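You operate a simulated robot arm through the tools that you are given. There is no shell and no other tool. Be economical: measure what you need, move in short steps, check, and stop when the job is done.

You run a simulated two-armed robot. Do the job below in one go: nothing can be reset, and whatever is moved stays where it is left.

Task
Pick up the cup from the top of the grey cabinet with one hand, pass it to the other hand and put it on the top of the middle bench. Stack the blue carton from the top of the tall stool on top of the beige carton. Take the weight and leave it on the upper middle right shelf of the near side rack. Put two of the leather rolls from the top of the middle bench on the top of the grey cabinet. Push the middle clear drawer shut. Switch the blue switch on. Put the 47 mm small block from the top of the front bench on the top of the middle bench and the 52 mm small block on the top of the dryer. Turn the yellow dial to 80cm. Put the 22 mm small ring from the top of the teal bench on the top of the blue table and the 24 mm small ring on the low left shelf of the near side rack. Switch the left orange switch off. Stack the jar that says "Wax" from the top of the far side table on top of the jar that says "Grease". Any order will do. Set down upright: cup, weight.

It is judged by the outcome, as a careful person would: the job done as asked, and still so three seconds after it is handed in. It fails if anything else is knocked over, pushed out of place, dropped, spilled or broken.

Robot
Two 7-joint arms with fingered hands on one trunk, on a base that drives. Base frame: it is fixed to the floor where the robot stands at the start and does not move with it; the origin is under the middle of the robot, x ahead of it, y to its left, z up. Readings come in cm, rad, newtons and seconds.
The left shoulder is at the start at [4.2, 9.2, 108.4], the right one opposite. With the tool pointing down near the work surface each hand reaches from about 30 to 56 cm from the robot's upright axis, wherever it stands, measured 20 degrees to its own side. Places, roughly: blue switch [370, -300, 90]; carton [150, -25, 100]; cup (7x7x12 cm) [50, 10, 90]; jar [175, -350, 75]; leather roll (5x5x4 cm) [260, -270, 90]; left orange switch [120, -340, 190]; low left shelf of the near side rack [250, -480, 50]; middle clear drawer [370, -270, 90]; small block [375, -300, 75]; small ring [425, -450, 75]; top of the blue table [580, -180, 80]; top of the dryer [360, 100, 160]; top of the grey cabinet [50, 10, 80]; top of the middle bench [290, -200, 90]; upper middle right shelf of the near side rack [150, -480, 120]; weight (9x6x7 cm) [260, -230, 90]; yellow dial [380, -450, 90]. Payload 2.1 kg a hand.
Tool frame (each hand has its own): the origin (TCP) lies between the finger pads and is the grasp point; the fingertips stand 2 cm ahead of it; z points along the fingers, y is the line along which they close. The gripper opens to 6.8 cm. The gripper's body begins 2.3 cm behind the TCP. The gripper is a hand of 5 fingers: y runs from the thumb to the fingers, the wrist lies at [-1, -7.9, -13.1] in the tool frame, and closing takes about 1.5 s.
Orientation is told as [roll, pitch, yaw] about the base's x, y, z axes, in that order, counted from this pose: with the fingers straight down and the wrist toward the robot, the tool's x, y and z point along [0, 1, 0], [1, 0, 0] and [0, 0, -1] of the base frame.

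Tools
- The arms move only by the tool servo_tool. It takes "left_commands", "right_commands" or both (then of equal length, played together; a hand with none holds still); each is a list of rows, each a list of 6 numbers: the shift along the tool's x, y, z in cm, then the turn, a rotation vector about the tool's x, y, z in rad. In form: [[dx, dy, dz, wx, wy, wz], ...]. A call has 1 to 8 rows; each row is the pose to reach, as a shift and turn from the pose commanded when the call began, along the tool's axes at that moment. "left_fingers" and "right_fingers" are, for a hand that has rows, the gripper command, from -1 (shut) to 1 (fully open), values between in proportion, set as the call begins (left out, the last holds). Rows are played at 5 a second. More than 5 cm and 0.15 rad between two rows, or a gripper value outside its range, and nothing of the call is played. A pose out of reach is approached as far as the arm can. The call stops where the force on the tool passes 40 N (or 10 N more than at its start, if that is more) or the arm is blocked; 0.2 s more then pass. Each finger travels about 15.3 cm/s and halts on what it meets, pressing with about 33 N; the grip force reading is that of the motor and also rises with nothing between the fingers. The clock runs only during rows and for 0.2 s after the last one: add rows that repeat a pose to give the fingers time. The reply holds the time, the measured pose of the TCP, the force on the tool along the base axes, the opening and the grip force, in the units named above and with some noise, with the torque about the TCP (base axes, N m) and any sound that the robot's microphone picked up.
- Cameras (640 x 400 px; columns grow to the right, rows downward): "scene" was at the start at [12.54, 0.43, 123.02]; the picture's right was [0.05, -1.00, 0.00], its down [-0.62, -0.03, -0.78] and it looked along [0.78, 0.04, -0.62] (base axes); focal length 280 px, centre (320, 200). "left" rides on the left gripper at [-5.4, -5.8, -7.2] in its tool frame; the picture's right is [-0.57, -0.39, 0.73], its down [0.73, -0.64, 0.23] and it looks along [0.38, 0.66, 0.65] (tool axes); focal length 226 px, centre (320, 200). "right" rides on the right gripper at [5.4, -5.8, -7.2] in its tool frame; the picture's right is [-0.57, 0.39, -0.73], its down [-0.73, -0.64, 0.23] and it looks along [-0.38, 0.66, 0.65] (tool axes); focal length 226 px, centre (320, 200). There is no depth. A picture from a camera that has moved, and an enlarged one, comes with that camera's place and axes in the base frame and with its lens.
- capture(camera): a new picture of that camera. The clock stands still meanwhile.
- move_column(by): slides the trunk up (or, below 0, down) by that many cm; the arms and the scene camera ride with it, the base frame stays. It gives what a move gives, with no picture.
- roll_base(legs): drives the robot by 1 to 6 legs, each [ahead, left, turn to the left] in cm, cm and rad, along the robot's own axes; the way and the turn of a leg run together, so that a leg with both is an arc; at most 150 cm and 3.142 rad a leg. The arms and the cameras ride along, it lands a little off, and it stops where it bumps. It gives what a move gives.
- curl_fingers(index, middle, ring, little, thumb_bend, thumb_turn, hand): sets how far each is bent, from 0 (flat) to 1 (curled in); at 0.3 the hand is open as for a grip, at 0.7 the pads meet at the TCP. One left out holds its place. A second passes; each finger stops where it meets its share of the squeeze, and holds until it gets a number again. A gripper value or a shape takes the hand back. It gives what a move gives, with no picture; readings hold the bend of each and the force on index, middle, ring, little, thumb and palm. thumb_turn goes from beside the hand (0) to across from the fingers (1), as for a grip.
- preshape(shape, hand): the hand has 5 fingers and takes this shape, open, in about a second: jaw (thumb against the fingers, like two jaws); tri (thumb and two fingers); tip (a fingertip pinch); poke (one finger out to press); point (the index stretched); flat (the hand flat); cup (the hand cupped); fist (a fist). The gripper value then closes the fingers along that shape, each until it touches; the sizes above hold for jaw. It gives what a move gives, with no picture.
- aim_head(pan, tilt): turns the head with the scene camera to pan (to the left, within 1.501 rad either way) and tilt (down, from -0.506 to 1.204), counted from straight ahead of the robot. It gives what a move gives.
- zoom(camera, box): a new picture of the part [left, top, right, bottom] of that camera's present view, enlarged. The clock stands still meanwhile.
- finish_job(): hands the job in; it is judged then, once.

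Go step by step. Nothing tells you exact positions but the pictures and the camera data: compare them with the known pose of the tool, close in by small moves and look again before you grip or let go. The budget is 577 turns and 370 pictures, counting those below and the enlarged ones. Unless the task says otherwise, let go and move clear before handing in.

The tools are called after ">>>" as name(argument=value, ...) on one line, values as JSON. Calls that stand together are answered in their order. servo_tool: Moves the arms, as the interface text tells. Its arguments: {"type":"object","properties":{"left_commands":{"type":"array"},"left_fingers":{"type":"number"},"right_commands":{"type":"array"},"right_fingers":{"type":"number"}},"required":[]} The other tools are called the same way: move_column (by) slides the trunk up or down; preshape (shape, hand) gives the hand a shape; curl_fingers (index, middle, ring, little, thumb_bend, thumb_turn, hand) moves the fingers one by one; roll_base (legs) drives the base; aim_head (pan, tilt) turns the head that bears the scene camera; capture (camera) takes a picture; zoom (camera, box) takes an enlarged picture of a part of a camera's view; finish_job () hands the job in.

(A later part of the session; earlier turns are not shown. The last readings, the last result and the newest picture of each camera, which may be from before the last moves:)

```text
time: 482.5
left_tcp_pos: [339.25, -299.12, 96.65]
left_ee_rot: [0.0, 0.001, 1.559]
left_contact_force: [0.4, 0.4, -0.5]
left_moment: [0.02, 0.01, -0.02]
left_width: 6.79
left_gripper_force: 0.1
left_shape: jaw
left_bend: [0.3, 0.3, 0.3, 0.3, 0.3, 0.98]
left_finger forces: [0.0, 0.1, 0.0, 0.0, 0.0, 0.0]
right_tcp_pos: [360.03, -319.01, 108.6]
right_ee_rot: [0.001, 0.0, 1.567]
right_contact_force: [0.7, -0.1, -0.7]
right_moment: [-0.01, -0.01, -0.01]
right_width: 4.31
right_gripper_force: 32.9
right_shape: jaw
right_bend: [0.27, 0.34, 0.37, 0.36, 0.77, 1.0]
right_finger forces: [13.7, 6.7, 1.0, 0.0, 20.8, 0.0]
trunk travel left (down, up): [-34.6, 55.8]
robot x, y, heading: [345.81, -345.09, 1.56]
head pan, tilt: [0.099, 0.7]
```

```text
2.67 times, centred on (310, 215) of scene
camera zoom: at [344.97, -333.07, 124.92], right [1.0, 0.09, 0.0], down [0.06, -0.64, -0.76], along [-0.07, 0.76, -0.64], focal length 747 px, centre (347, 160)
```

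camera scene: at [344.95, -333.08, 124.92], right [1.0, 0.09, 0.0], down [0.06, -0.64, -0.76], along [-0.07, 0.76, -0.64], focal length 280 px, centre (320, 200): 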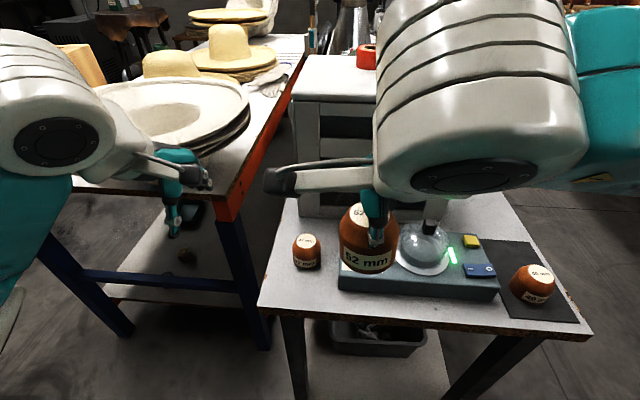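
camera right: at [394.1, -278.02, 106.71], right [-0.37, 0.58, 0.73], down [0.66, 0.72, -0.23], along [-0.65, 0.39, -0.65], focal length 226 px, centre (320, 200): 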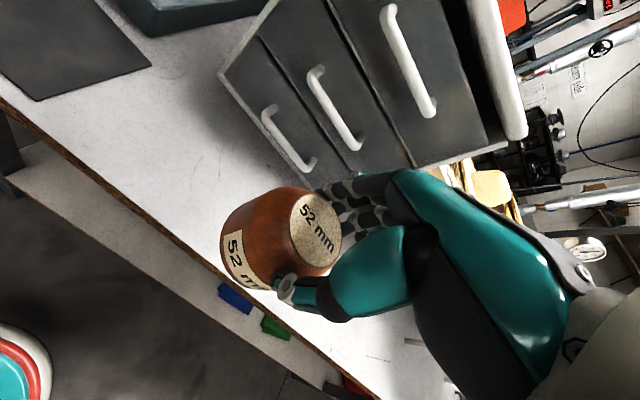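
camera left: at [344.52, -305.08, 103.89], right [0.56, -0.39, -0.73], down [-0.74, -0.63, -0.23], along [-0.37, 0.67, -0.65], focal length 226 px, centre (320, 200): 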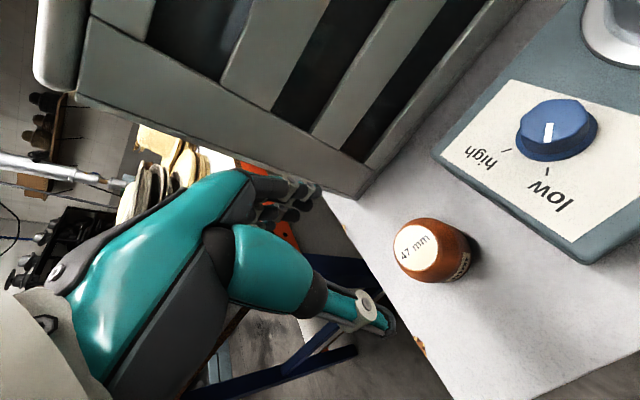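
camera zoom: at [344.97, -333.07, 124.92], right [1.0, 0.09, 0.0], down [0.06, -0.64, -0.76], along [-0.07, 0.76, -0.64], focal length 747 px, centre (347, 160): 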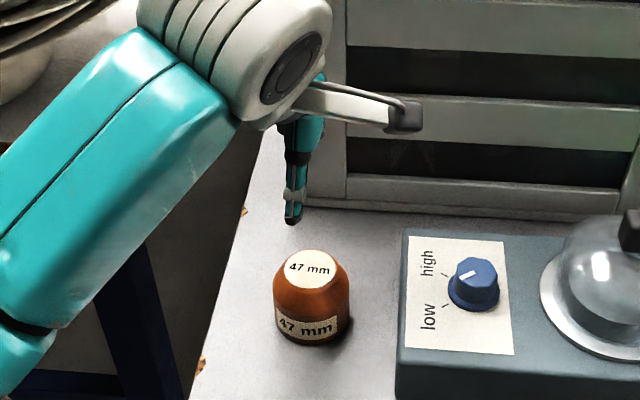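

>>> servo_tool(left_commands=[[-0.2, 0.1, 4, 0, 0, 0], [-0.2, 0.1, 8, 0, 0, 0], [-0.2, 0.1, 11.3, 0, 0, 0], [-0.2, 0.1, 11.3, 0, 0, 0]])

>>> servo_tool(left_commands=[[0, 0, 0, 0, 0, 0], [0, 0, 0, 0, 0, 0], [0, 0, 0, 0, 0, 0], [0, 0, 0, 0, 0, 0], [0, 0, 0, 0, 0, 0], [0, 0, 0, 0, 0, 0], [0, 0, 0, 0, 0, 0]], left_fingers=-1)

>>> servo_tool(left_commands=[[0, 0, -1, 0, 0, 0], [0, 0, -4, 0, 0, 0], [0, 0, -8, 0, 0, 0], [0, -1, -12, 0, 0, 0], [0, -4, -16, 0, 0, 0], [0, -8, -18, 0, 0, 0], [0, -12, -20, 0, 0, 0]])

>>> capture(camera="left")

>>> capture(camera="right")

```text
time: 483.5
left_tcp_pos: [339.49, -298.73, 85.46]
left_ee_rot: [-0.002, 0.001, 1.56]
left_contact_force: [0.4, -0.6, -0.1]
left_moment: [-0.01, -0.02, 0.01]
left_width: 6.8
left_gripper_force: 0.1
left_shape: jaw
left_bend: [0.3, 0.3, 0.3, 0.3, 0.3, 0.98]
left_finger forces: [0.1, 0.0, 0.0, 0.0, 0.0, 0.0]
right_tcp_pos: [360.03, -319.02, 108.59]
right_ee_rot: [-0.001, 0.0, 1.568]
right_contact_force: [0.2, -0.1, -0.7]
right_moment: [-0.02, 0.01, 0.0]
right_width: 4.29
right_gripper_force: 32.7
right_shape: jaw
right_bend: [0.27, 0.34, 0.37, 0.36, 0.77, 1.0]
right_finger forces: [13.8, 6.8, 1.0, 0.1, 20.7, 0.0]
trunk travel left (down, up): [-34.6, 55.8]
robot x, y, heading: [345.86, -345.5, 1.56]
head pan, tilt: [0.099, 0.7]
```

```text
time: 485.1
left_tcp_pos: [339.57, -298.74, 85.5]
left_ee_rot: [-0.001, 0.001, 1.56]
left_contact_force: [1.7, 3.1, 14.4]
left_moment: [0.11, 0.06, -0.01]
left_width: 4.43
left_gripper_force: 33.2
left_shape: jaw
left_bend: [0.28, 0.38, 0.4, 0.41, 0.61, 0.99]
left_finger forces: [16.0, 9.4, 5.0, 0.0, 26.4, 0.0]
right_tcp_pos: [360.1, -319.07, 108.49]
right_ee_rot: [0.001, -0.002, 1.567]
right_contact_force: [-0.9, 0.3, -0.4]
right_moment: [0.0, 0.02, -0.02]
right_width: 4.28
right_gripper_force: 33.2
right_shape: jaw
right_bend: [0.27, 0.34, 0.37, 0.36, 0.77, 1.0]
right_finger forces: [13.7, 6.7, 0.9, 0.1, 20.8, 0.1]
trunk travel left (down, up): [-34.6, 55.8]
robot x, y, heading: [346.02, -345.03, 1.556]
head pan, tilt: [0.099, 0.7]
```

```text
time: 486.7
left_tcp_pos: [339.3, -311.0, 105.55]
left_ee_rot: [0.001, 0.003, 1.564]
left_contact_force: [-0.3, -0.2, -0.7]
left_moment: [0.01, 0.01, 0.0]
left_width: 4.22
left_gripper_force: 33.5
left_shape: jaw
left_bend: [0.74, 0.41, 0.44, 0.41, 0.62, 0.99]
left_finger forces: [13.6, 9.8, 2.9, 0.1, 21.2, 0.0]
right_tcp_pos: [360.13, -319.11, 108.48]
right_ee_rot: [0.003, 0.001, 1.566]
right_contact_force: [-0.9, -0.4, -0.6]
right_moment: [-0.02, 0.0, 0.0]
right_width: 4.28
right_gripper_force: 33.1
right_shape: jaw
right_bend: [0.27, 0.34, 0.37, 0.36, 0.78, 1.0]
right_finger forces: [13.8, 6.6, 1.0, 0.0, 20.6, 0.1]
trunk travel left (down, up): [-34.6, 55.8]
robot x, y, heading: [345.67, -345.43, 1.561]
head pan, tilt: [0.099, 0.7]
```

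```text
114 pictures are left
camera left: at [344.62, -316.96, 112.74], right [0.56, -0.39, -0.73], down [-0.74, -0.63, -0.23], along [-0.37, 0.67, -0.65], focal length 226 px, centre (320, 200)
```

left: 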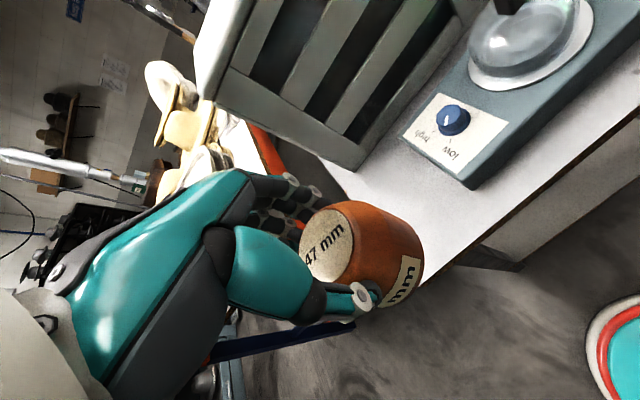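

```text
113 pictures are left
camera right: at [354.59, -324.78, 115.68], right [0.57, 0.38, 0.73], down [0.73, -0.64, -0.23], along [0.38, 0.66, -0.65], focal length 226 px, centre (320, 200)
```

right: 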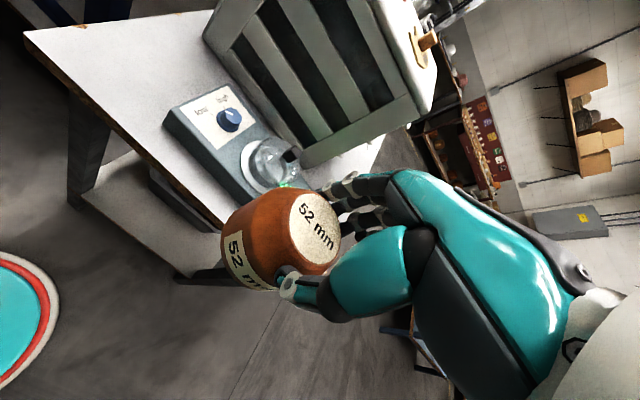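

Both blocks are held. I'm taking the known route west via the rack aisle and corridor.

>>> move_column(by=8)

>>> roll_base(legs=[[-60, 0, 0], [0, 0, 1.58], [145, 0, 0], [72, 0, 0]])

>>> aim_head(pan=0, tilt=0.4)

>>> capture(camera="scene")

```text
time: 487.9
left_tcp_pos: [339.44, -310.87, 113.42]
left_ee_rot: [-0.001, 0.002, 1.561]
left_contact_force: [0.1, 0.2, -0.2]
left_moment: [0.0, -0.03, -0.03]
left_width: 4.23
left_gripper_force: 33.1
left_shape: jaw
left_bend: [0.74, 0.41, 0.44, 0.41, 0.62, 0.99]
left_finger forces: [13.5, 9.9, 2.9, 0.0, 21.2, 0.0]
right_tcp_pos: [360.0, -319.19, 116.41]
right_ee_rot: [0.002, -0.001, 1.567]
right_contact_force: [-0.2, -0.5, -0.9]
right_moment: [0.02, -0.06, 0.03]
right_width: 4.28
right_gripper_force: 33.3
right_shape: jaw
right_bend: [0.27, 0.34, 0.37, 0.36, 0.78, 1.0]
right_finger forces: [13.6, 6.7, 1.0, 0.0, 20.8, 0.0]
trunk travel left (down, up): [-42.6, 47.8]
robot x, y, heading: [345.77, -344.79, 1.56]
head pan, tilt: [0.099, 0.7]
```

```text
time: 505.3
left_tcp_pos: [95.19, -413.45, 113.45]
left_ee_rot: [-0.001, 0.003, -3.126]
left_contact_force: [-0.8, 0.5, -1.3]
left_moment: [0.0, -0.02, 0.0]
left_width: 4.17
left_gripper_force: 33.0
left_shape: jaw
left_bend: [0.74, 0.41, 0.43, 0.41, 0.63, 0.99]
left_finger forces: [13.7, 10.6, 3.1, 0.1, 21.2, 0.0]
right_tcp_pos: [102.86, -392.85, 116.45]
right_ee_rot: [0.002, 0.001, -3.119]
right_contact_force: [0.6, -0.4, -1.5]
right_moment: [-0.01, 0.04, 0.01]
right_width: 4.24
right_gripper_force: 33.4
right_shape: jaw
right_bend: [0.27, 0.34, 0.37, 0.36, 0.78, 1.0]
right_finger forces: [13.4, 6.7, 1.0, 0.1, 20.3, 0.0]
trunk travel left (down, up): [-42.6, 47.8]
robot x, y, heading: [129.22, -406.56, -3.126]
head pan, tilt: [0.099, 0.7]
```

```text
time: 506.1
left_tcp_pos: [95.22, -413.55, 113.55]
left_ee_rot: [0.0, 0.001, -3.125]
left_contact_force: [-0.3, 0.4, 0.0]
left_moment: [-0.01, -0.01, -0.01]
left_width: 4.18
left_gripper_force: 32.7
left_shape: jaw
left_bend: [0.74, 0.41, 0.43, 0.41, 0.63, 0.99]
left_finger forces: [13.7, 10.6, 3.0, 0.0, 21.1, 0.0]
right_tcp_pos: [102.8, -392.77, 116.6]
right_ee_rot: [0.003, 0.001, -3.119]
right_contact_force: [-0.4, 0.5, -0.4]
right_moment: [0.02, -0.05, -0.02]
right_width: 4.23
right_gripper_force: 33.3
right_shape: jaw
right_bend: [0.27, 0.34, 0.37, 0.36, 0.78, 1.0]
right_finger forces: [13.5, 6.6, 0.9, 0.0, 20.3, 0.0]
trunk travel left (down, up): [-42.6, 47.8]
robot x, y, heading: [129.2, -405.83, -3.124]
head pan, tilt: [0.0, 0.4]
```

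```text
112 pictures are left
camera scene: at [117.39, -406.54, 135.65], right [-0.02, 1.0, 0.0], down [0.39, 0.01, -0.92], along [-0.92, -0.01, -0.39], focal length 280 px, centre (320, 200)
```

scene: 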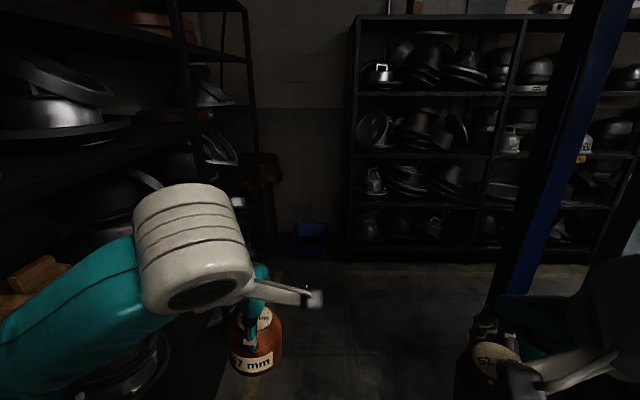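

>>> roll_base(legs=[[127, 6, 0], [0, 0, -1.588], [145, 0, 0], [145, 0, 0], [46, 0, 0]])

>>> aim_head(pan=-0.9, tilt=0.5)

>>> capture(camera="scene")

```text
time: 532.4
left_tcp_pos: [0.18, -45.5, 113.5]
left_ee_rot: [0.0, 0.001, 1.565]
left_contact_force: [-0.3, 0.8, -0.8]
left_moment: [-0.03, 0.03, 0.01]
left_width: 4.07
left_gripper_force: 33.0
left_shape: jaw
left_bend: [0.74, 0.41, 0.43, 0.41, 0.65, 0.99]
left_finger forces: [13.7, 11.2, 3.3, 0.0, 21.2, 0.0]
right_tcp_pos: [20.69, -53.65, 116.42]
right_ee_rot: [0.003, 0.001, 1.572]
right_contact_force: [0.5, 0.5, -0.8]
right_moment: [-0.01, -0.03, 0.01]
right_width: 4.18
right_gripper_force: 32.8
right_shape: jaw
right_bend: [0.28, 0.35, 0.37, 0.36, 0.79, 1.0]
right_finger forces: [13.5, 6.4, 0.8, 0.0, 20.1, 0.0]
trunk travel left (down, up): [-42.6, 47.8]
robot x, y, heading: [6.47, -79.81, 1.563]
head pan, tilt: [0.0, 0.4]
```

```text
time: 533.6
left_tcp_pos: [0.13, -45.41, 113.45]
left_ee_rot: [0.0, 0.003, 1.565]
left_contact_force: [-0.4, -0.5, -0.1]
left_moment: [0.0, -0.03, -0.03]
left_width: 4.07
left_gripper_force: 32.8
left_shape: jaw
left_bend: [0.74, 0.41, 0.43, 0.41, 0.65, 0.99]
left_finger forces: [13.7, 11.2, 3.2, 0.0, 21.3, 0.0]
right_tcp_pos: [20.88, -53.59, 116.34]
right_ee_rot: [0.004, -0.001, 1.571]
right_contact_force: [-0.3, 0.1, -0.9]
right_moment: [0.0, -0.04, 0.01]
right_width: 4.18
right_gripper_force: 32.8
right_shape: jaw
right_bend: [0.28, 0.35, 0.37, 0.36, 0.79, 1.0]
right_finger forces: [13.4, 6.5, 0.8, 0.0, 20.1, 0.0]
trunk travel left (down, up): [-42.6, 47.8]
robot x, y, heading: [6.71, -80.07, 1.564]
head pan, tilt: [-0.901, 0.499]
```

```text
111 pictures are left
camera scene: at [13.81, -71.45, 134.75], right [0.62, -0.79, 0.0], down [-0.38, -0.3, -0.88], along [0.69, 0.54, -0.48], focal length 280 px, centre (320, 200)
```

scene: 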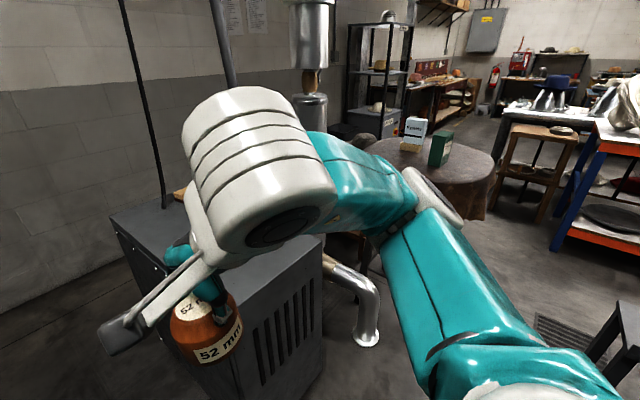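

>>> roll_base(legs=[[8, -97, 0], [-20, -46, 0], [-58, -53, 0], [0, 0, -1.56], [0, -74, 0]])

>>> aim_head(pan=0, tilt=0.65)

>>> capture(camera="scene")

```text
time: 552.4
left_tcp_pos: [233.94, -220.0, 113.48]
left_ee_rot: [0.0, 0.002, -0.028]
left_contact_force: [-0.4, -0.3, -0.8]
left_moment: [-0.03, 0.0, 0.01]
left_width: 4.01
left_gripper_force: 33.1
left_shape: jaw
left_bend: [0.74, 0.41, 0.43, 0.41, 0.66, 0.99]
left_finger forces: [14.0, 11.5, 3.4, 0.0, 21.3, 0.0]
right_tcp_pos: [225.34, -240.33, 116.53]
right_ee_rot: [0.002, 0.0, -0.022]
right_contact_force: [-0.6, 0.2, -0.1]
right_moment: [0.0, 0.02, 0.0]
right_width: 4.17
right_gripper_force: 33.2
right_shape: jaw
right_bend: [0.28, 0.35, 0.37, 0.36, 0.79, 1.0]
right_finger forces: [13.3, 6.5, 0.8, 0.1, 20.0, 0.0]
trunk travel left (down, up): [-42.6, 47.8]
robot x, y, heading: [199.55, -225.79, -0.024]
head pan, tilt: [-0.901, 0.499]
```

```text
time: 553.6
left_tcp_pos: [233.8, -220.05, 113.59]
left_ee_rot: [0.001, 0.003, -0.028]
left_contact_force: [-0.2, -0.5, -1.2]
left_moment: [0.01, -0.03, 0.02]
left_width: 4.04
left_gripper_force: 32.9
left_shape: jaw
left_bend: [0.74, 0.41, 0.43, 0.41, 0.66, 0.99]
left_finger forces: [14.1, 11.6, 3.6, 0.1, 21.3, 0.1]
right_tcp_pos: [225.37, -240.34, 116.57]
right_ee_rot: [0.001, -0.002, -0.023]
right_contact_force: [-0.2, -0.5, -0.1]
right_moment: [0.0, 0.0, 0.0]
right_width: 4.17
right_gripper_force: 33.0
right_shape: jaw
right_bend: [0.28, 0.35, 0.37, 0.36, 0.79, 1.0]
right_finger forces: [13.3, 6.4, 0.9, 0.1, 20.0, 0.1]
trunk travel left (down, up): [-42.6, 47.8]
robot x, y, heading: [199.74, -225.55, -0.033]
head pan, tilt: [0.0, 0.649]
```

```text
110 pictures are left
camera scene: at [210.85, -225.89, 133.41], right [-0.03, -1.0, 0.0], down [-0.6, 0.02, -0.8], along [0.8, -0.02, -0.6], focal length 280 px, centre (320, 200)
```

scene: 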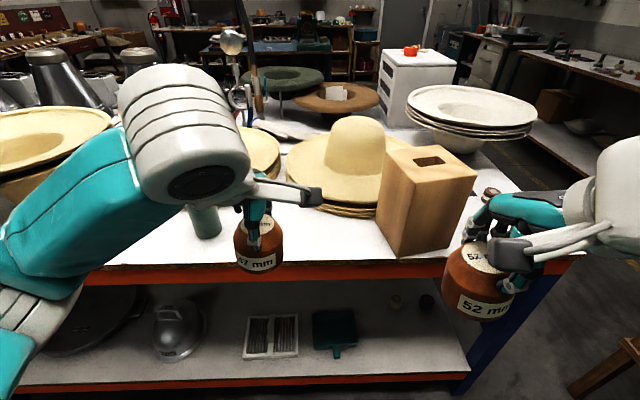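

>>> roll_base(legs=[[11, 0, 0.03]])

>>> move_column(by=-8)

>>> servo_tool(left_commands=[[0, 4, 0, 0, 0, 0], [0, 8, 1, 0, 0, 0], [0, 12, 3, 0, 0, 0], [0, 15, 6, 0, 0, 0], [0, 15, 9, 0, 0, 0]])

>>> capture(camera="left")

>>> capture(camera="scene")

```text
time: 554.8
left_tcp_pos: [244.84, -219.06, 113.39]
left_ee_rot: [0.001, 0.002, 0.001]
left_contact_force: [0.2, 0.7, -1.6]
left_moment: [-0.03, -0.03, 0.05]
left_width: 4.0
left_gripper_force: 32.5
left_shape: jaw
left_bend: [0.74, 0.41, 0.43, 0.41, 0.66, 0.99]
left_finger forces: [14.1, 11.5, 3.5, 0.1, 21.3, 0.1]
right_tcp_pos: [236.79, -239.73, 116.43]
right_ee_rot: [0.002, -0.001, 0.006]
right_contact_force: [-0.6, 0.0, -0.3]
right_moment: [-0.02, 0.03, -0.01]
right_width: 4.2
right_gripper_force: 33.1
right_shape: jaw
right_bend: [0.28, 0.35, 0.37, 0.36, 0.79, 1.0]
right_finger forces: [13.5, 6.4, 0.8, 0.0, 20.0, 0.0]
trunk travel left (down, up): [-42.6, 47.8]
robot x, y, heading: [210.55, -225.75, 0.001]
head pan, tilt: [0.0, 0.649]
```

```text
time: 556.0
left_tcp_pos: [244.69, -219.09, 105.55]
left_ee_rot: [0.0, 0.002, -0.001]
left_contact_force: [0.4, 0.3, -1.2]
left_moment: [0.02, 0.01, -0.03]
left_width: 4.04
left_gripper_force: 33.3
left_shape: jaw
left_bend: [0.74, 0.41, 0.43, 0.41, 0.66, 0.99]
left_finger forces: [13.9, 11.5, 3.6, 0.0, 21.4, 0.0]
right_tcp_pos: [236.75, -239.78, 108.43]
right_ee_rot: [-0.001, -0.001, 0.008]
right_contact_force: [-0.3, 0.1, -0.6]
right_moment: [-0.02, 0.0, 0.03]
right_width: 4.19
right_gripper_force: 33.2
right_shape: jaw
right_bend: [0.28, 0.35, 0.37, 0.36, 0.79, 1.0]
right_finger forces: [13.2, 6.4, 0.8, 0.1, 20.1, 0.0]
trunk travel left (down, up): [-34.6, 55.8]
robot x, y, heading: [210.06, -225.89, -0.001]
head pan, tilt: [0.0, 0.649]
```

```text
time: 557.2
left_tcp_pos: [259.92, -219.11, 96.42]
left_ee_rot: [0.001, 0.003, 0.0]
left_contact_force: [0.1, -0.6, -0.1]
left_moment: [0.01, 0.04, 0.01]
left_width: 3.97
left_gripper_force: 33.1
left_shape: jaw
left_bend: [0.74, 0.41, 0.43, 0.41, 0.68, 0.99]
left_finger forces: [14.5, 13.0, 3.6, 0.1, 21.1, 0.0]
right_tcp_pos: [236.83, -239.8, 108.47]
right_ee_rot: [0.002, 0.0, 0.007]
right_contact_force: [0.4, 0.9, -0.9]
right_moment: [-0.01, 0.01, -0.02]
right_width: 4.19
right_gripper_force: 32.7
right_shape: jaw
right_bend: [0.28, 0.35, 0.37, 0.36, 0.79, 1.0]
right_finger forces: [13.2, 6.4, 0.8, 0.1, 20.1, 0.1]
trunk travel left (down, up): [-34.6, 55.8]
robot x, y, heading: [210.78, -225.6, -0.003]
head pan, tilt: [0.0, 0.649]
```

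```text
109 pictures are left
camera left: at [253.92, -224.7, 103.67], right [-0.39, -0.57, -0.73], down [-0.64, 0.73, -0.23], along [0.66, 0.38, -0.65], focal length 226 px, centre (320, 200)
```

left: 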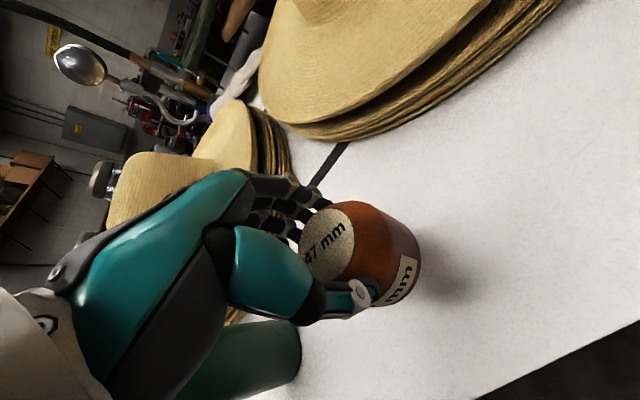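

```text
108 pictures are left
camera scene: at [222.87, -225.71, 125.35], right [0.0, -1.0, 0.0], down [-0.6, 0.0, -0.8], along [0.8, 0.0, -0.6], focal length 280 px, centre (320, 200)
```

scene: 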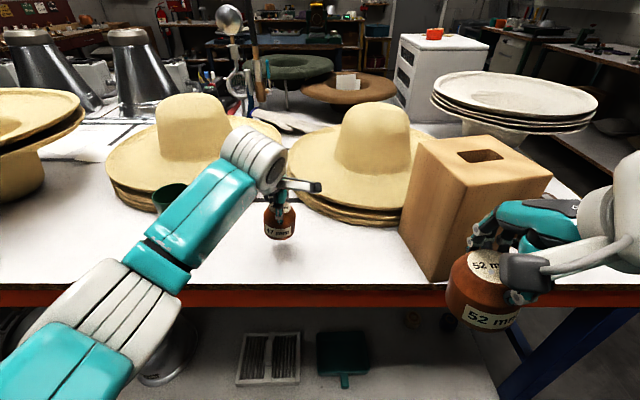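

>>> servo_tool(left_commands=[[0, 0, 2, 0, 0, 0], [0, 0, 4, 0, 0, 0], [0, 0, 4.6, 0, 0, 0], [0, 0, 5.2, 0, 0, 0], [0, 0, 5.8, 0, 0, 0], [0, 0, 6.4, 0, 0, 0], [0, 0, 7, 0, 0, 0]])

>>> capture(camera="left")

```text
time: 558.3
left_tcp_pos: [259.89, -219.15, 91.68]
left_ee_rot: [-0.006, -0.019, 0.001]
left_contact_force: [-1.1, 2.3, 21.5]
left_moment: [-0.02, -0.09, 0.04]
left_width: 3.91
left_gripper_force: 32.9
left_shape: jaw
left_bend: [0.75, 0.41, 0.43, 0.41, 0.68, 1.0]
left_finger forces: [18.0, 15.8, 3.8, 0.0, 27.1, 0.0]
right_tcp_pos: [236.56, -239.73, 108.72]
right_ee_rot: [-0.001, 0.0, 0.009]
right_contact_force: [0.3, -0.2, -0.5]
right_moment: [-0.04, 0.0, 0.01]
right_width: 4.2
right_gripper_force: 33.1
right_shape: jaw
right_bend: [0.28, 0.35, 0.37, 0.36, 0.79, 1.0]
right_finger forces: [13.4, 6.4, 0.8, 0.0, 20.2, 0.1]
trunk travel left (down, up): [-34.6, 55.8]
robot x, y, heading: [210.34, -225.81, 0.002]
head pan, tilt: [0.0, 0.649]
stopped in row 5 (left hand): the force on the tool passed its limit at 46 N (the readings are from after the stop); the commanded pose is now the measured one
```

```text
107 pictures are left
camera left: at [253.86, -224.7, 98.81], right [-0.37, -0.57, -0.73], down [-0.64, 0.73, -0.25], along [0.68, 0.37, -0.64], focal length 226 px, centre (320, 200)
```

left: 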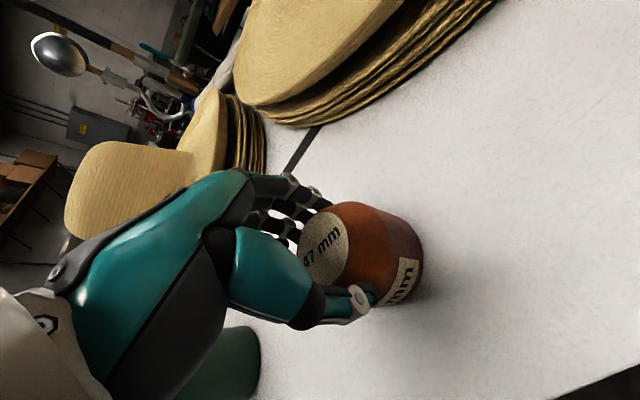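

Contact made. I'm releasing the 47 mm block and lifting off.

>>> servo_tool(left_commands=[[0, 0, -0.3, 0, 0, 0], [0, 0, -0.3, 0, 0, 0], [0, 0, -0.3, 0, 0, 0], [0, 0, -0.3, 0, 0, 0]], left_fingers=1)

>>> servo_tool(left_commands=[[0, 0, -2, 0, 0, 0], [0, 0, -6, 0, 0, 0], [0, 0, -10, 0, 0, 0], [0, 0, -14, 0, 0, 0], [0, -4, -16, 0, 0, 0], [0, -8, -16, 0, 0, 0], [0, -12, -16, 0, 0, 0], [0, -15, -16, 0, 0, 0]])

>>> capture(camera="scene")

```text
time: 559.3
left_tcp_pos: [260.05, -219.16, 91.58]
left_ee_rot: [-0.003, -0.009, 0.0]
left_contact_force: [-0.2, -0.6, -0.8]
left_moment: [-0.01, -0.02, 0.0]
left_width: 6.76
left_gripper_force: 0.0
left_shape: jaw
left_bend: [0.3, 0.3, 0.3, 0.3, 0.3, 0.98]
left_finger forces: [0.0, 0.0, 0.0, 0.0, 0.1, 0.0]
right_tcp_pos: [236.83, -239.75, 108.42]
right_ee_rot: [0.003, -0.001, 0.008]
right_contact_force: [0.2, -0.4, -1.1]
right_moment: [-0.01, -0.02, -0.05]
right_width: 4.18
right_gripper_force: 33.2
right_shape: jaw
right_bend: [0.28, 0.35, 0.37, 0.36, 0.79, 1.0]
right_finger forces: [13.3, 6.5, 0.9, 0.0, 20.0, 0.0]
trunk travel left (down, up): [-34.6, 55.8]
robot x, y, heading: [210.52, -225.62, -0.0]
head pan, tilt: [0.0, 0.649]
```

```text
time: 561.1
left_tcp_pos: [244.91, -219.08, 107.68]
left_ee_rot: [-0.002, -0.011, 0.0]
left_contact_force: [0.5, -0.1, 0.3]
left_moment: [0.0, 0.0, -0.01]
left_width: 6.81
left_gripper_force: 0.0
left_shape: jaw
left_bend: [0.3, 0.3, 0.3, 0.3, 0.3, 0.98]
left_finger forces: [0.0, 0.0, 0.0, 0.0, 0.0, 0.0]
right_tcp_pos: [236.78, -239.73, 108.58]
right_ee_rot: [0.002, -0.001, 0.006]
right_contact_force: [-0.5, 0.4, -1.3]
right_moment: [-0.01, 0.02, 0.0]
right_width: 4.14
right_gripper_force: 33.0
right_shape: jaw
right_bend: [0.28, 0.35, 0.37, 0.36, 0.79, 1.0]
right_finger forces: [13.3, 6.5, 0.8, 0.1, 20.1, 0.0]
trunk travel left (down, up): [-34.6, 55.8]
robot x, y, heading: [210.71, -225.9, -0.001]
head pan, tilt: [0.0, 0.649]
```

```text
106 pictures are left
camera scene: at [222.84, -225.71, 125.36], right [0.0, -1.0, 0.0], down [-0.6, 0.0, -0.8], along [0.8, 0.0, -0.6], focal length 280 px, centre (320, 200)
```

scene: 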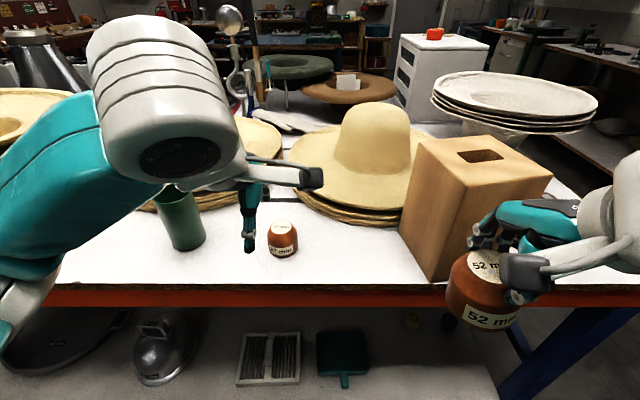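

The 47 mm block stands on the middle bench. Now I'm taking the 52 mm block to the dryer: driving north to look at it.

>>> roll_base(legs=[[-12, 0, 0], [0, 145, 0], [0, 60, 0]])

>>> aim_head(pan=0.6, tilt=0.15)

>>> capture(camera="scene")

```text
time: 572.3
left_tcp_pos: [230.24, -12.17, 107.7]
left_ee_rot: [-0.003, -0.013, 0.022]
left_contact_force: [0.3, 0.6, 0.4]
left_moment: [0.0, 0.02, 0.02]
left_width: 6.78
left_gripper_force: 0.1
left_shape: jaw
left_bend: [0.3, 0.3, 0.3, 0.3, 0.3, 0.98]
left_finger forces: [0.0, 0.0, 0.0, 0.1, 0.0, 0.0]
right_tcp_pos: [222.58, -33.05, 108.47]
right_ee_rot: [0.0, 0.0, 0.03]
right_contact_force: [0.8, -0.4, -1.4]
right_moment: [0.01, 0.02, 0.03]
right_width: 4.19
right_gripper_force: 33.1
right_shape: jaw
right_bend: [0.28, 0.35, 0.37, 0.36, 0.79, 1.0]
right_finger forces: [13.4, 6.5, 0.8, 0.1, 20.1, 0.1]
trunk travel left (down, up): [-34.6, 55.8]
robot x, y, heading: [195.99, -20.0, 0.025]
head pan, tilt: [0.0, 0.649]
stopped in leg 3: the robot was blocked; the commanded pose is now the measured one
```

```text
time: 573.3
left_tcp_pos: [230.32, -12.23, 107.82]
left_ee_rot: [-0.005, -0.012, 0.02]
left_contact_force: [-0.7, -0.2, -0.1]
left_moment: [-0.02, 0.03, -0.04]
left_width: 6.78
left_gripper_force: 0.1
left_shape: jaw
left_bend: [0.3, 0.3, 0.3, 0.3, 0.3, 0.98]
left_finger forces: [0.0, 0.0, 0.1, 0.0, 0.1, 0.0]
right_tcp_pos: [222.53, -33.18, 108.45]
right_ee_rot: [0.0, 0.001, 0.03]
right_contact_force: [-0.3, 1.4, -0.3]
right_moment: [-0.04, -0.01, -0.02]
right_width: 4.18
right_gripper_force: 33.1
right_shape: jaw
right_bend: [0.28, 0.35, 0.37, 0.36, 0.79, 1.0]
right_finger forces: [13.3, 6.3, 0.9, 0.0, 20.1, 0.0]
trunk travel left (down, up): [-34.6, 55.8]
robot x, y, heading: [196.09, -19.78, 0.021]
head pan, tilt: [0.6, 0.15]
```

```text
105 pictures are left
camera scene: at [207.26, -14.09, 129.93], right [0.58, -0.81, 0.0], down [-0.12, -0.09, -0.99], along [0.8, 0.58, -0.15], focal length 280 px, centre (320, 200)
```

scene: 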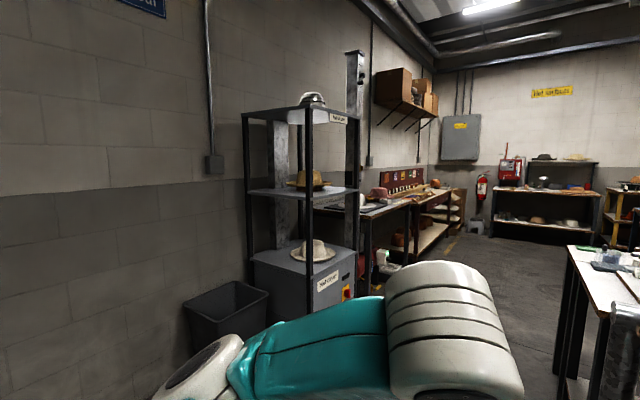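

>>> roll_base(legs=[[0, -8, 0]])

>>> aim_head(pan=1.3, tilt=0.6)

>>> capture(camera="scene")

```text
time: 574.4
left_tcp_pos: [230.45, -20.36, 107.76]
left_ee_rot: [-0.003, -0.011, 0.02]
left_contact_force: [0.1, 0.2, -0.5]
left_moment: [-0.02, 0.0, 0.02]
left_width: 6.79
left_gripper_force: 0.1
left_shape: jaw
left_bend: [0.3, 0.3, 0.3, 0.3, 0.3, 0.98]
left_finger forces: [0.1, 0.0, 0.1, 0.0, 0.0, 0.0]
right_tcp_pos: [222.88, -41.19, 108.58]
right_ee_rot: [0.002, 0.001, 0.029]
right_contact_force: [0.0, -0.3, -0.8]
right_moment: [-0.01, 0.01, -0.01]
right_width: 4.17
right_gripper_force: 33.2
right_shape: jaw
right_bend: [0.28, 0.35, 0.37, 0.36, 0.79, 1.0]
right_finger forces: [13.3, 6.5, 0.9, 0.0, 20.1, 0.0]
trunk travel left (down, up): [-34.6, 55.8]
robot x, y, heading: [196.35, -27.81, 0.02]
head pan, tilt: [0.6, 0.15]
```

```text
time: 575.4
left_tcp_pos: [230.51, -20.35, 107.78]
left_ee_rot: [-0.003, -0.012, 0.021]
left_contact_force: [0.4, -0.3, 0.5]
left_moment: [-0.01, 0.0, 0.03]
left_width: 6.79
left_gripper_force: 0.0
left_shape: jaw
left_bend: [0.3, 0.3, 0.3, 0.3, 0.3, 0.98]
left_finger forces: [0.0, 0.0, 0.0, 0.1, 0.1, 0.1]
right_tcp_pos: [222.81, -41.09, 108.46]
right_ee_rot: [0.001, 0.0, 0.029]
right_contact_force: [0.1, -0.3, 0.0]
right_moment: [0.0, 0.02, -0.02]
right_width: 4.16
right_gripper_force: 33.2
right_shape: jaw
right_bend: [0.28, 0.35, 0.37, 0.36, 0.79, 1.0]
right_finger forces: [13.4, 6.4, 0.9, 0.1, 20.0, 0.1]
trunk travel left (down, up): [-34.6, 55.8]
robot x, y, heading: [196.01, -27.47, 0.022]
head pan, tilt: [1.3, 0.6]
```

```text
104 pictures are left
camera scene: at [202.07, -19.02, 125.79], right [0.97, -0.25, 0.0], down [-0.14, -0.55, -0.83], along [0.2, 0.8, -0.56], focal length 280 px, centre (320, 200)
```

scene: 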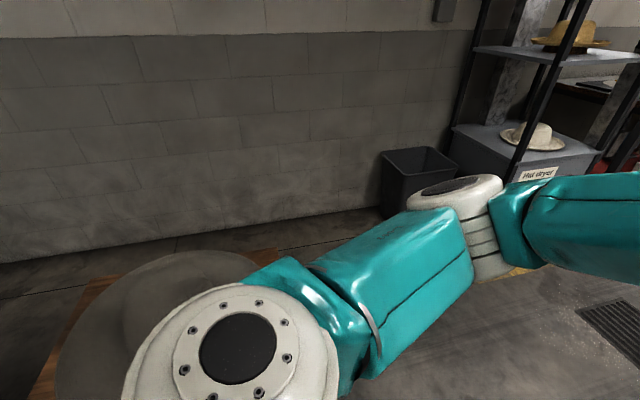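

>>> roll_base(legs=[[65, -5, 0], [0, 0, 0.75]])

>>> aim_head(pan=0, tilt=0.1)

>>> capture(camera="scene")

```text
time: 581.1
left_tcp_pos: [283.87, -3.22, 107.79]
left_ee_rot: [-0.003, -0.013, 0.756]
left_contact_force: [-1.1, -0.8, -0.6]
left_moment: [-0.02, -0.02, -0.02]
left_width: 6.79
left_gripper_force: 0.0
left_shape: jaw
left_bend: [0.3, 0.3, 0.3, 0.3, 0.3, 0.98]
left_finger forces: [0.0, 0.0, 0.0, 0.1, 0.0, 0.0]
right_tcp_pos: [292.11, -23.76, 108.47]
right_ee_rot: [0.0, 0.0, 0.766]
right_contact_force: [-0.5, 0.1, -1.1]
right_moment: [-0.03, -0.01, 0.05]
right_width: 4.18
right_gripper_force: 32.8
right_shape: jaw
right_bend: [0.28, 0.35, 0.37, 0.36, 0.79, 1.0]
right_finger forces: [13.3, 6.4, 0.8, 0.0, 20.1, 0.0]
trunk travel left (down, up): [-34.6, 55.8]
robot x, y, heading: [263.47, -31.69, 0.759]
head pan, tilt: [1.3, 0.6]
```

```text
time: 582.6
left_tcp_pos: [283.86, -3.12, 107.81]
left_ee_rot: [-0.003, -0.012, 0.759]
left_contact_force: [0.0, 0.8, -0.9]
left_moment: [-0.02, -0.01, -0.02]
left_width: 6.77
left_gripper_force: 0.0
left_shape: jaw
left_bend: [0.3, 0.3, 0.3, 0.3, 0.3, 0.98]
left_finger forces: [0.1, 0.0, 0.0, 0.1, 0.0, 0.0]
right_tcp_pos: [292.09, -23.76, 108.49]
right_ee_rot: [-0.001, 0.0, 0.766]
right_contact_force: [0.6, 0.5, -1.5]
right_moment: [-0.02, -0.01, -0.01]
right_width: 4.19
right_gripper_force: 33.2
right_shape: jaw
right_bend: [0.28, 0.35, 0.37, 0.36, 0.79, 1.0]
right_finger forces: [13.3, 6.4, 0.8, 0.0, 20.1, 0.0]
trunk travel left (down, up): [-34.6, 55.8]
robot x, y, heading: [263.49, -31.54, 0.759]
head pan, tilt: [0.0, 0.099]
```

```text
103 pictures are left
camera scene: at [272.71, -22.73, 130.4], right [0.69, -0.73, 0.0], down [-0.07, -0.07, -0.99], along [0.72, 0.68, -0.1], focal length 280 px, centre (320, 200)
```

scene: 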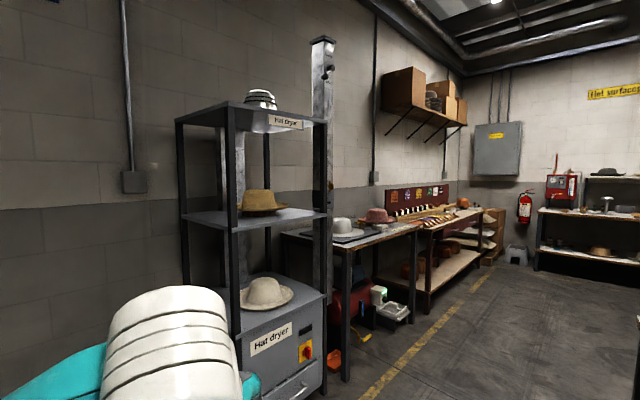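

>>> move_column(by=40)

>>> aim_head(pan=0.2, tilt=0.3)

>>> capture(camera="scene")

```text
time: 586.4
left_tcp_pos: [284.0, -3.27, 147.75]
left_ee_rot: [-0.002, -0.011, 0.756]
left_contact_force: [0.0, 0.5, 0.3]
left_moment: [0.03, 0.0, -0.01]
left_width: 6.8
left_gripper_force: 0.2
left_shape: jaw
left_bend: [0.3, 0.3, 0.3, 0.3, 0.3, 0.98]
left_finger forces: [0.1, 0.0, 0.1, 0.0, 0.0, 0.1]
right_tcp_pos: [292.11, -23.66, 148.5]
right_ee_rot: [0.0, -0.001, 0.763]
right_contact_force: [0.7, -0.1, -0.8]
right_moment: [0.0, 0.01, -0.02]
right_width: 4.18
right_gripper_force: 33.0
right_shape: jaw
right_bend: [0.28, 0.35, 0.37, 0.36, 0.79, 1.0]
right_finger forces: [13.2, 6.3, 0.7, 0.0, 20.3, 0.0]
trunk travel left (down, up): [-74.6, 15.8]
robot x, y, heading: [263.23, -31.6, 0.756]
head pan, tilt: [0.0, 0.099]
```

```text
time: 587.1
left_tcp_pos: [283.85, -3.17, 147.6]
left_ee_rot: [-0.003, -0.01, 0.757]
left_contact_force: [1.0, 0.4, -0.4]
left_moment: [0.01, 0.0, 0.02]
left_width: 6.77
left_gripper_force: 0.0
left_shape: jaw
left_bend: [0.3, 0.3, 0.3, 0.3, 0.3, 0.98]
left_finger forces: [0.1, 0.1, 0.0, 0.0, 0.1, 0.0]
right_tcp_pos: [292.09, -23.8, 148.46]
right_ee_rot: [0.001, 0.0, 0.766]
right_contact_force: [0.0, 0.0, -0.9]
right_moment: [0.02, 0.03, 0.0]
right_width: 4.21
right_gripper_force: 32.7
right_shape: jaw
right_bend: [0.28, 0.35, 0.37, 0.36, 0.79, 1.0]
right_finger forces: [13.3, 6.4, 0.9, 0.1, 20.2, 0.0]
trunk travel left (down, up): [-74.6, 15.8]
robot x, y, heading: [263.52, -31.64, 0.756]
head pan, tilt: [0.201, 0.3]
```

```text
102 pictures are left
camera scene: at [269.55, -23.19, 168.65], right [0.82, -0.58, 0.0], down [-0.17, -0.24, -0.96], along [0.55, 0.78, -0.3], focal length 280 px, centre (320, 200)
```

scene: 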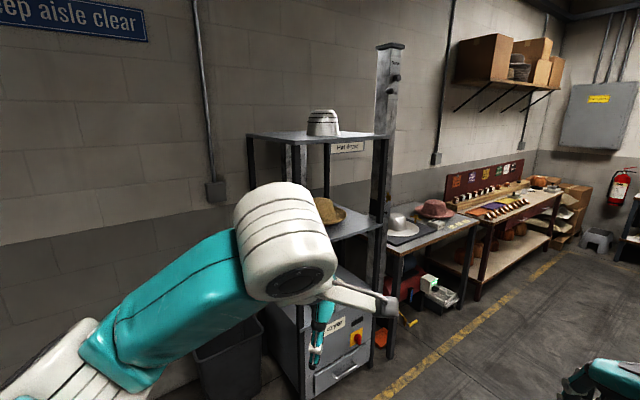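

>>> roll_base(legs=[[0, 0, 0.81], [0, -80, 0], [55, 0, 0]])

>>> move_column(by=15)

>>> aim_head(pan=0, tilt=0.6)

>>> capture(camera="scene")

```text
time: 592.2
left_tcp_pos: [309.84, 6.56, 147.63]
left_ee_rot: [0.001, -0.011, 1.36]
left_contact_force: [0.6, -0.7, -0.1]
left_moment: [0.03, 0.01, 0.01]
left_width: 6.79
left_gripper_force: 0.1
left_shape: jaw
left_bend: [0.3, 0.3, 0.3, 0.3, 0.3, 0.98]
left_finger forces: [0.0, 0.0, 0.0, 0.0, 0.0, 0.0]
right_tcp_pos: [328.26, -5.73, 148.37]
right_ee_rot: [0.003, 0.004, 1.367]
right_contact_force: [0.4, 0.3, -0.9]
right_moment: [-0.03, 0.03, -0.01]
right_width: 4.16
right_gripper_force: 32.3
right_shape: jaw
right_bend: [0.28, 0.35, 0.37, 0.36, 0.79, 1.0]
right_finger forces: [13.4, 6.5, 0.9, 0.0, 20.0, 0.0]
trunk travel left (down, up): [-74.6, 15.8]
robot x, y, heading: [308.28, -28.5, 1.355]
head pan, tilt: [0.201, 0.3]
stopped in leg 2: the robot was blocked; the commanded pose is now the measured one
```

```text
time: 594.0
left_tcp_pos: [309.46, 6.45, 162.74]
left_ee_rot: [-0.002, -0.012, 1.361]
left_contact_force: [-0.3, 1.0, -0.7]
left_moment: [-0.03, 0.01, 0.01]
left_width: 6.78
left_gripper_force: 0.0
left_shape: jaw
left_bend: [0.3, 0.3, 0.3, 0.3, 0.3, 0.98]
left_finger forces: [0.0, 0.1, 0.1, 0.1, 0.1, 0.0]
right_tcp_pos: [327.87, -5.79, 163.4]
right_ee_rot: [-0.001, 0.0, 1.368]
right_contact_force: [1.2, -0.4, -0.6]
right_moment: [-0.01, -0.01, -0.01]
right_width: 4.12
right_gripper_force: 32.8
right_shape: jaw
right_bend: [0.28, 0.35, 0.37, 0.36, 0.79, 1.0]
right_finger forces: [13.3, 6.4, 0.8, 0.0, 20.0, 0.0]
trunk travel left (down, up): [-89.6, 0.8]
robot x, y, heading: [308.58, -28.38, 1.356]
head pan, tilt: [0.201, 0.3]
```

```text
time: 594.8
left_tcp_pos: [309.37, 6.44, 162.72]
left_ee_rot: [-0.006, -0.014, 1.359]
left_contact_force: [0.5, 0.1, 0.4]
left_moment: [0.01, -0.03, -0.03]
left_width: 6.8
left_gripper_force: 0.1
left_shape: jaw
left_bend: [0.3, 0.3, 0.3, 0.3, 0.3, 0.98]
left_finger forces: [0.1, 0.0, 0.0, 0.1, 0.0, 0.0]
right_tcp_pos: [327.85, -5.69, 163.48]
right_ee_rot: [0.0, 0.002, 1.37]
right_contact_force: [-0.4, 0.1, -1.0]
right_moment: [0.0, 0.01, -0.02]
right_width: 4.15
right_gripper_force: 32.8
right_shape: jaw
right_bend: [0.28, 0.35, 0.37, 0.36, 0.79, 1.0]
right_finger forces: [13.2, 6.4, 0.8, 0.1, 20.2, 0.0]
trunk travel left (down, up): [-89.6, 0.8]
robot x, y, heading: [308.33, -28.6, 1.36]
head pan, tilt: [0.0, 0.6]
```

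```text
101 pictures are left
camera scene: at [310.68, -18.86, 180.91], right [0.98, -0.21, 0.0], down [-0.12, -0.55, -0.83], along [0.17, 0.81, -0.56], focal length 280 px, centre (320, 200)
```

scene: 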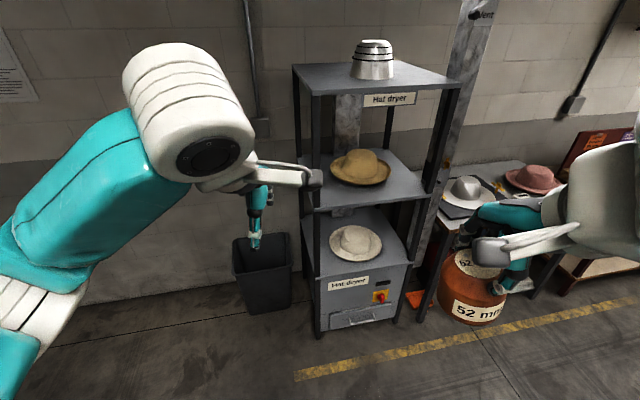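

>>> aim_head(pan=-1.2, tilt=0.8)

>>> capture(camera="scene")

```text
time: 596.2
left_tcp_pos: [309.38, 6.56, 162.64]
left_ee_rot: [-0.004, -0.012, 1.359]
left_contact_force: [0.5, 1.0, 0.1]
left_moment: [0.04, 0.04, 0.0]
left_width: 6.8
left_gripper_force: 0.0
left_shape: jaw
left_bend: [0.3, 0.3, 0.3, 0.3, 0.3, 0.98]
left_finger forces: [0.0, 0.0, 0.0, 0.1, 0.0, 0.0]
right_tcp_pos: [327.73, -5.81, 163.42]
right_ee_rot: [-0.001, 0.0, 1.368]
right_contact_force: [-0.3, 0.0, -0.9]
right_moment: [0.06, 0.0, 0.01]
right_width: 4.13
right_gripper_force: 32.8
right_shape: jaw
right_bend: [0.28, 0.35, 0.37, 0.36, 0.79, 1.0]
right_finger forces: [13.3, 6.4, 0.8, 0.0, 20.0, 0.0]
trunk travel left (down, up): [-89.6, 0.8]
robot x, y, heading: [309.13, -28.44, 1.355]
head pan, tilt: [-1.201, 0.799]
```

```text
100 pictures are left
camera scene: at [316.8, -26.22, 179.22], right [0.16, -0.99, 0.0], down [-0.71, -0.11, -0.7], along [0.69, 0.11, -0.72], focal length 280 px, centre (320, 200)
```

scene: 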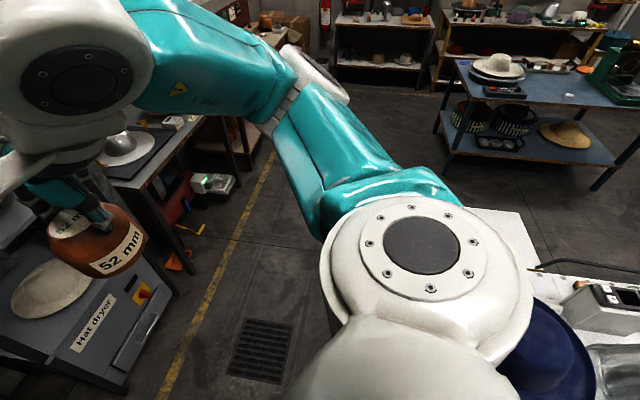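

>>> roll_base(legs=[[4, 4, 0], [30, 0, 0.2], [0, -40, 0], [20, 0, 0]])

>>> aim_head(pan=0, tilt=0.5)

>>> capture(camera="scene")

```text
time: 602.0
left_tcp_pos: [342.29, 59.53, 162.68]
left_ee_rot: [-0.004, -0.01, 1.563]
left_contact_force: [0.7, 0.0, 0.3]
left_moment: [0.04, -0.02, 0.0]
left_width: 6.8
left_gripper_force: 0.1
left_shape: jaw
left_bend: [0.3, 0.3, 0.3, 0.3, 0.3, 0.98]
left_finger forces: [0.0, 0.0, 0.1, 0.0, 0.1, 0.0]
right_tcp_pos: [362.95, 51.22, 163.43]
right_ee_rot: [0.002, -0.003, 1.572]
right_contact_force: [-1.1, 0.5, -1.1]
right_moment: [-0.02, -0.04, -0.01]
right_width: 4.12
right_gripper_force: 33.0
right_shape: jaw
right_bend: [0.28, 0.35, 0.37, 0.36, 0.79, 1.0]
right_finger forces: [13.4, 6.3, 0.8, 0.0, 20.1, 0.0]
trunk travel left (down, up): [-89.6, 0.8]
robot x, y, heading: [348.93, 24.98, 1.568]
head pan, tilt: [-1.201, 0.799]
```

```text
time: 603.4
left_tcp_pos: [342.47, 59.4, 162.71]
left_ee_rot: [-0.004, -0.012, 1.564]
left_contact_force: [0.0, -0.2, 0.5]
left_moment: [-0.01, -0.03, 0.0]
left_width: 6.79
left_gripper_force: 0.1
left_shape: jaw
left_bend: [0.3, 0.3, 0.3, 0.3, 0.3, 0.98]
left_finger forces: [0.0, 0.0, 0.1, 0.0, 0.0, 0.1]
right_tcp_pos: [362.94, 51.07, 163.42]
right_ee_rot: [-0.001, 0.0, 1.571]
right_contact_force: [-0.2, 0.8, -0.2]
right_moment: [-0.01, -0.02, -0.04]
right_width: 4.12
right_gripper_force: 32.3
right_shape: jaw
right_bend: [0.28, 0.35, 0.37, 0.36, 0.79, 1.0]
right_finger forces: [13.4, 6.4, 0.7, 0.1, 20.1, 0.1]
trunk travel left (down, up): [-89.6, 0.8]
robot x, y, heading: [348.83, 25.21, 1.56]
head pan, tilt: [0.0, 0.499]
```

```text
99 pictures are left
camera scene: at [348.81, 35.14, 181.81], right [1.0, -0.01, 0.0], down [0.0, -0.48, -0.88], along [0.01, 0.88, -0.48], focal length 280 px, centre (320, 200)
```

scene: 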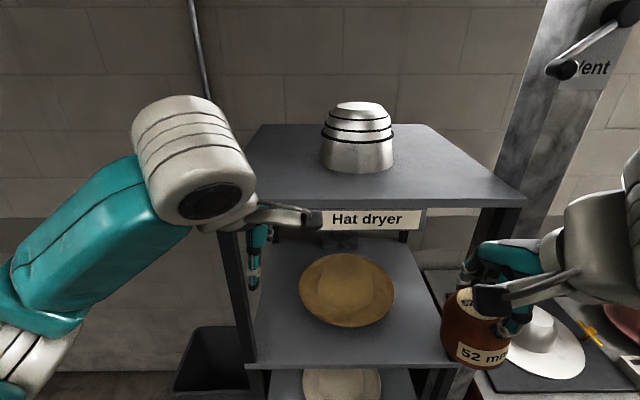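

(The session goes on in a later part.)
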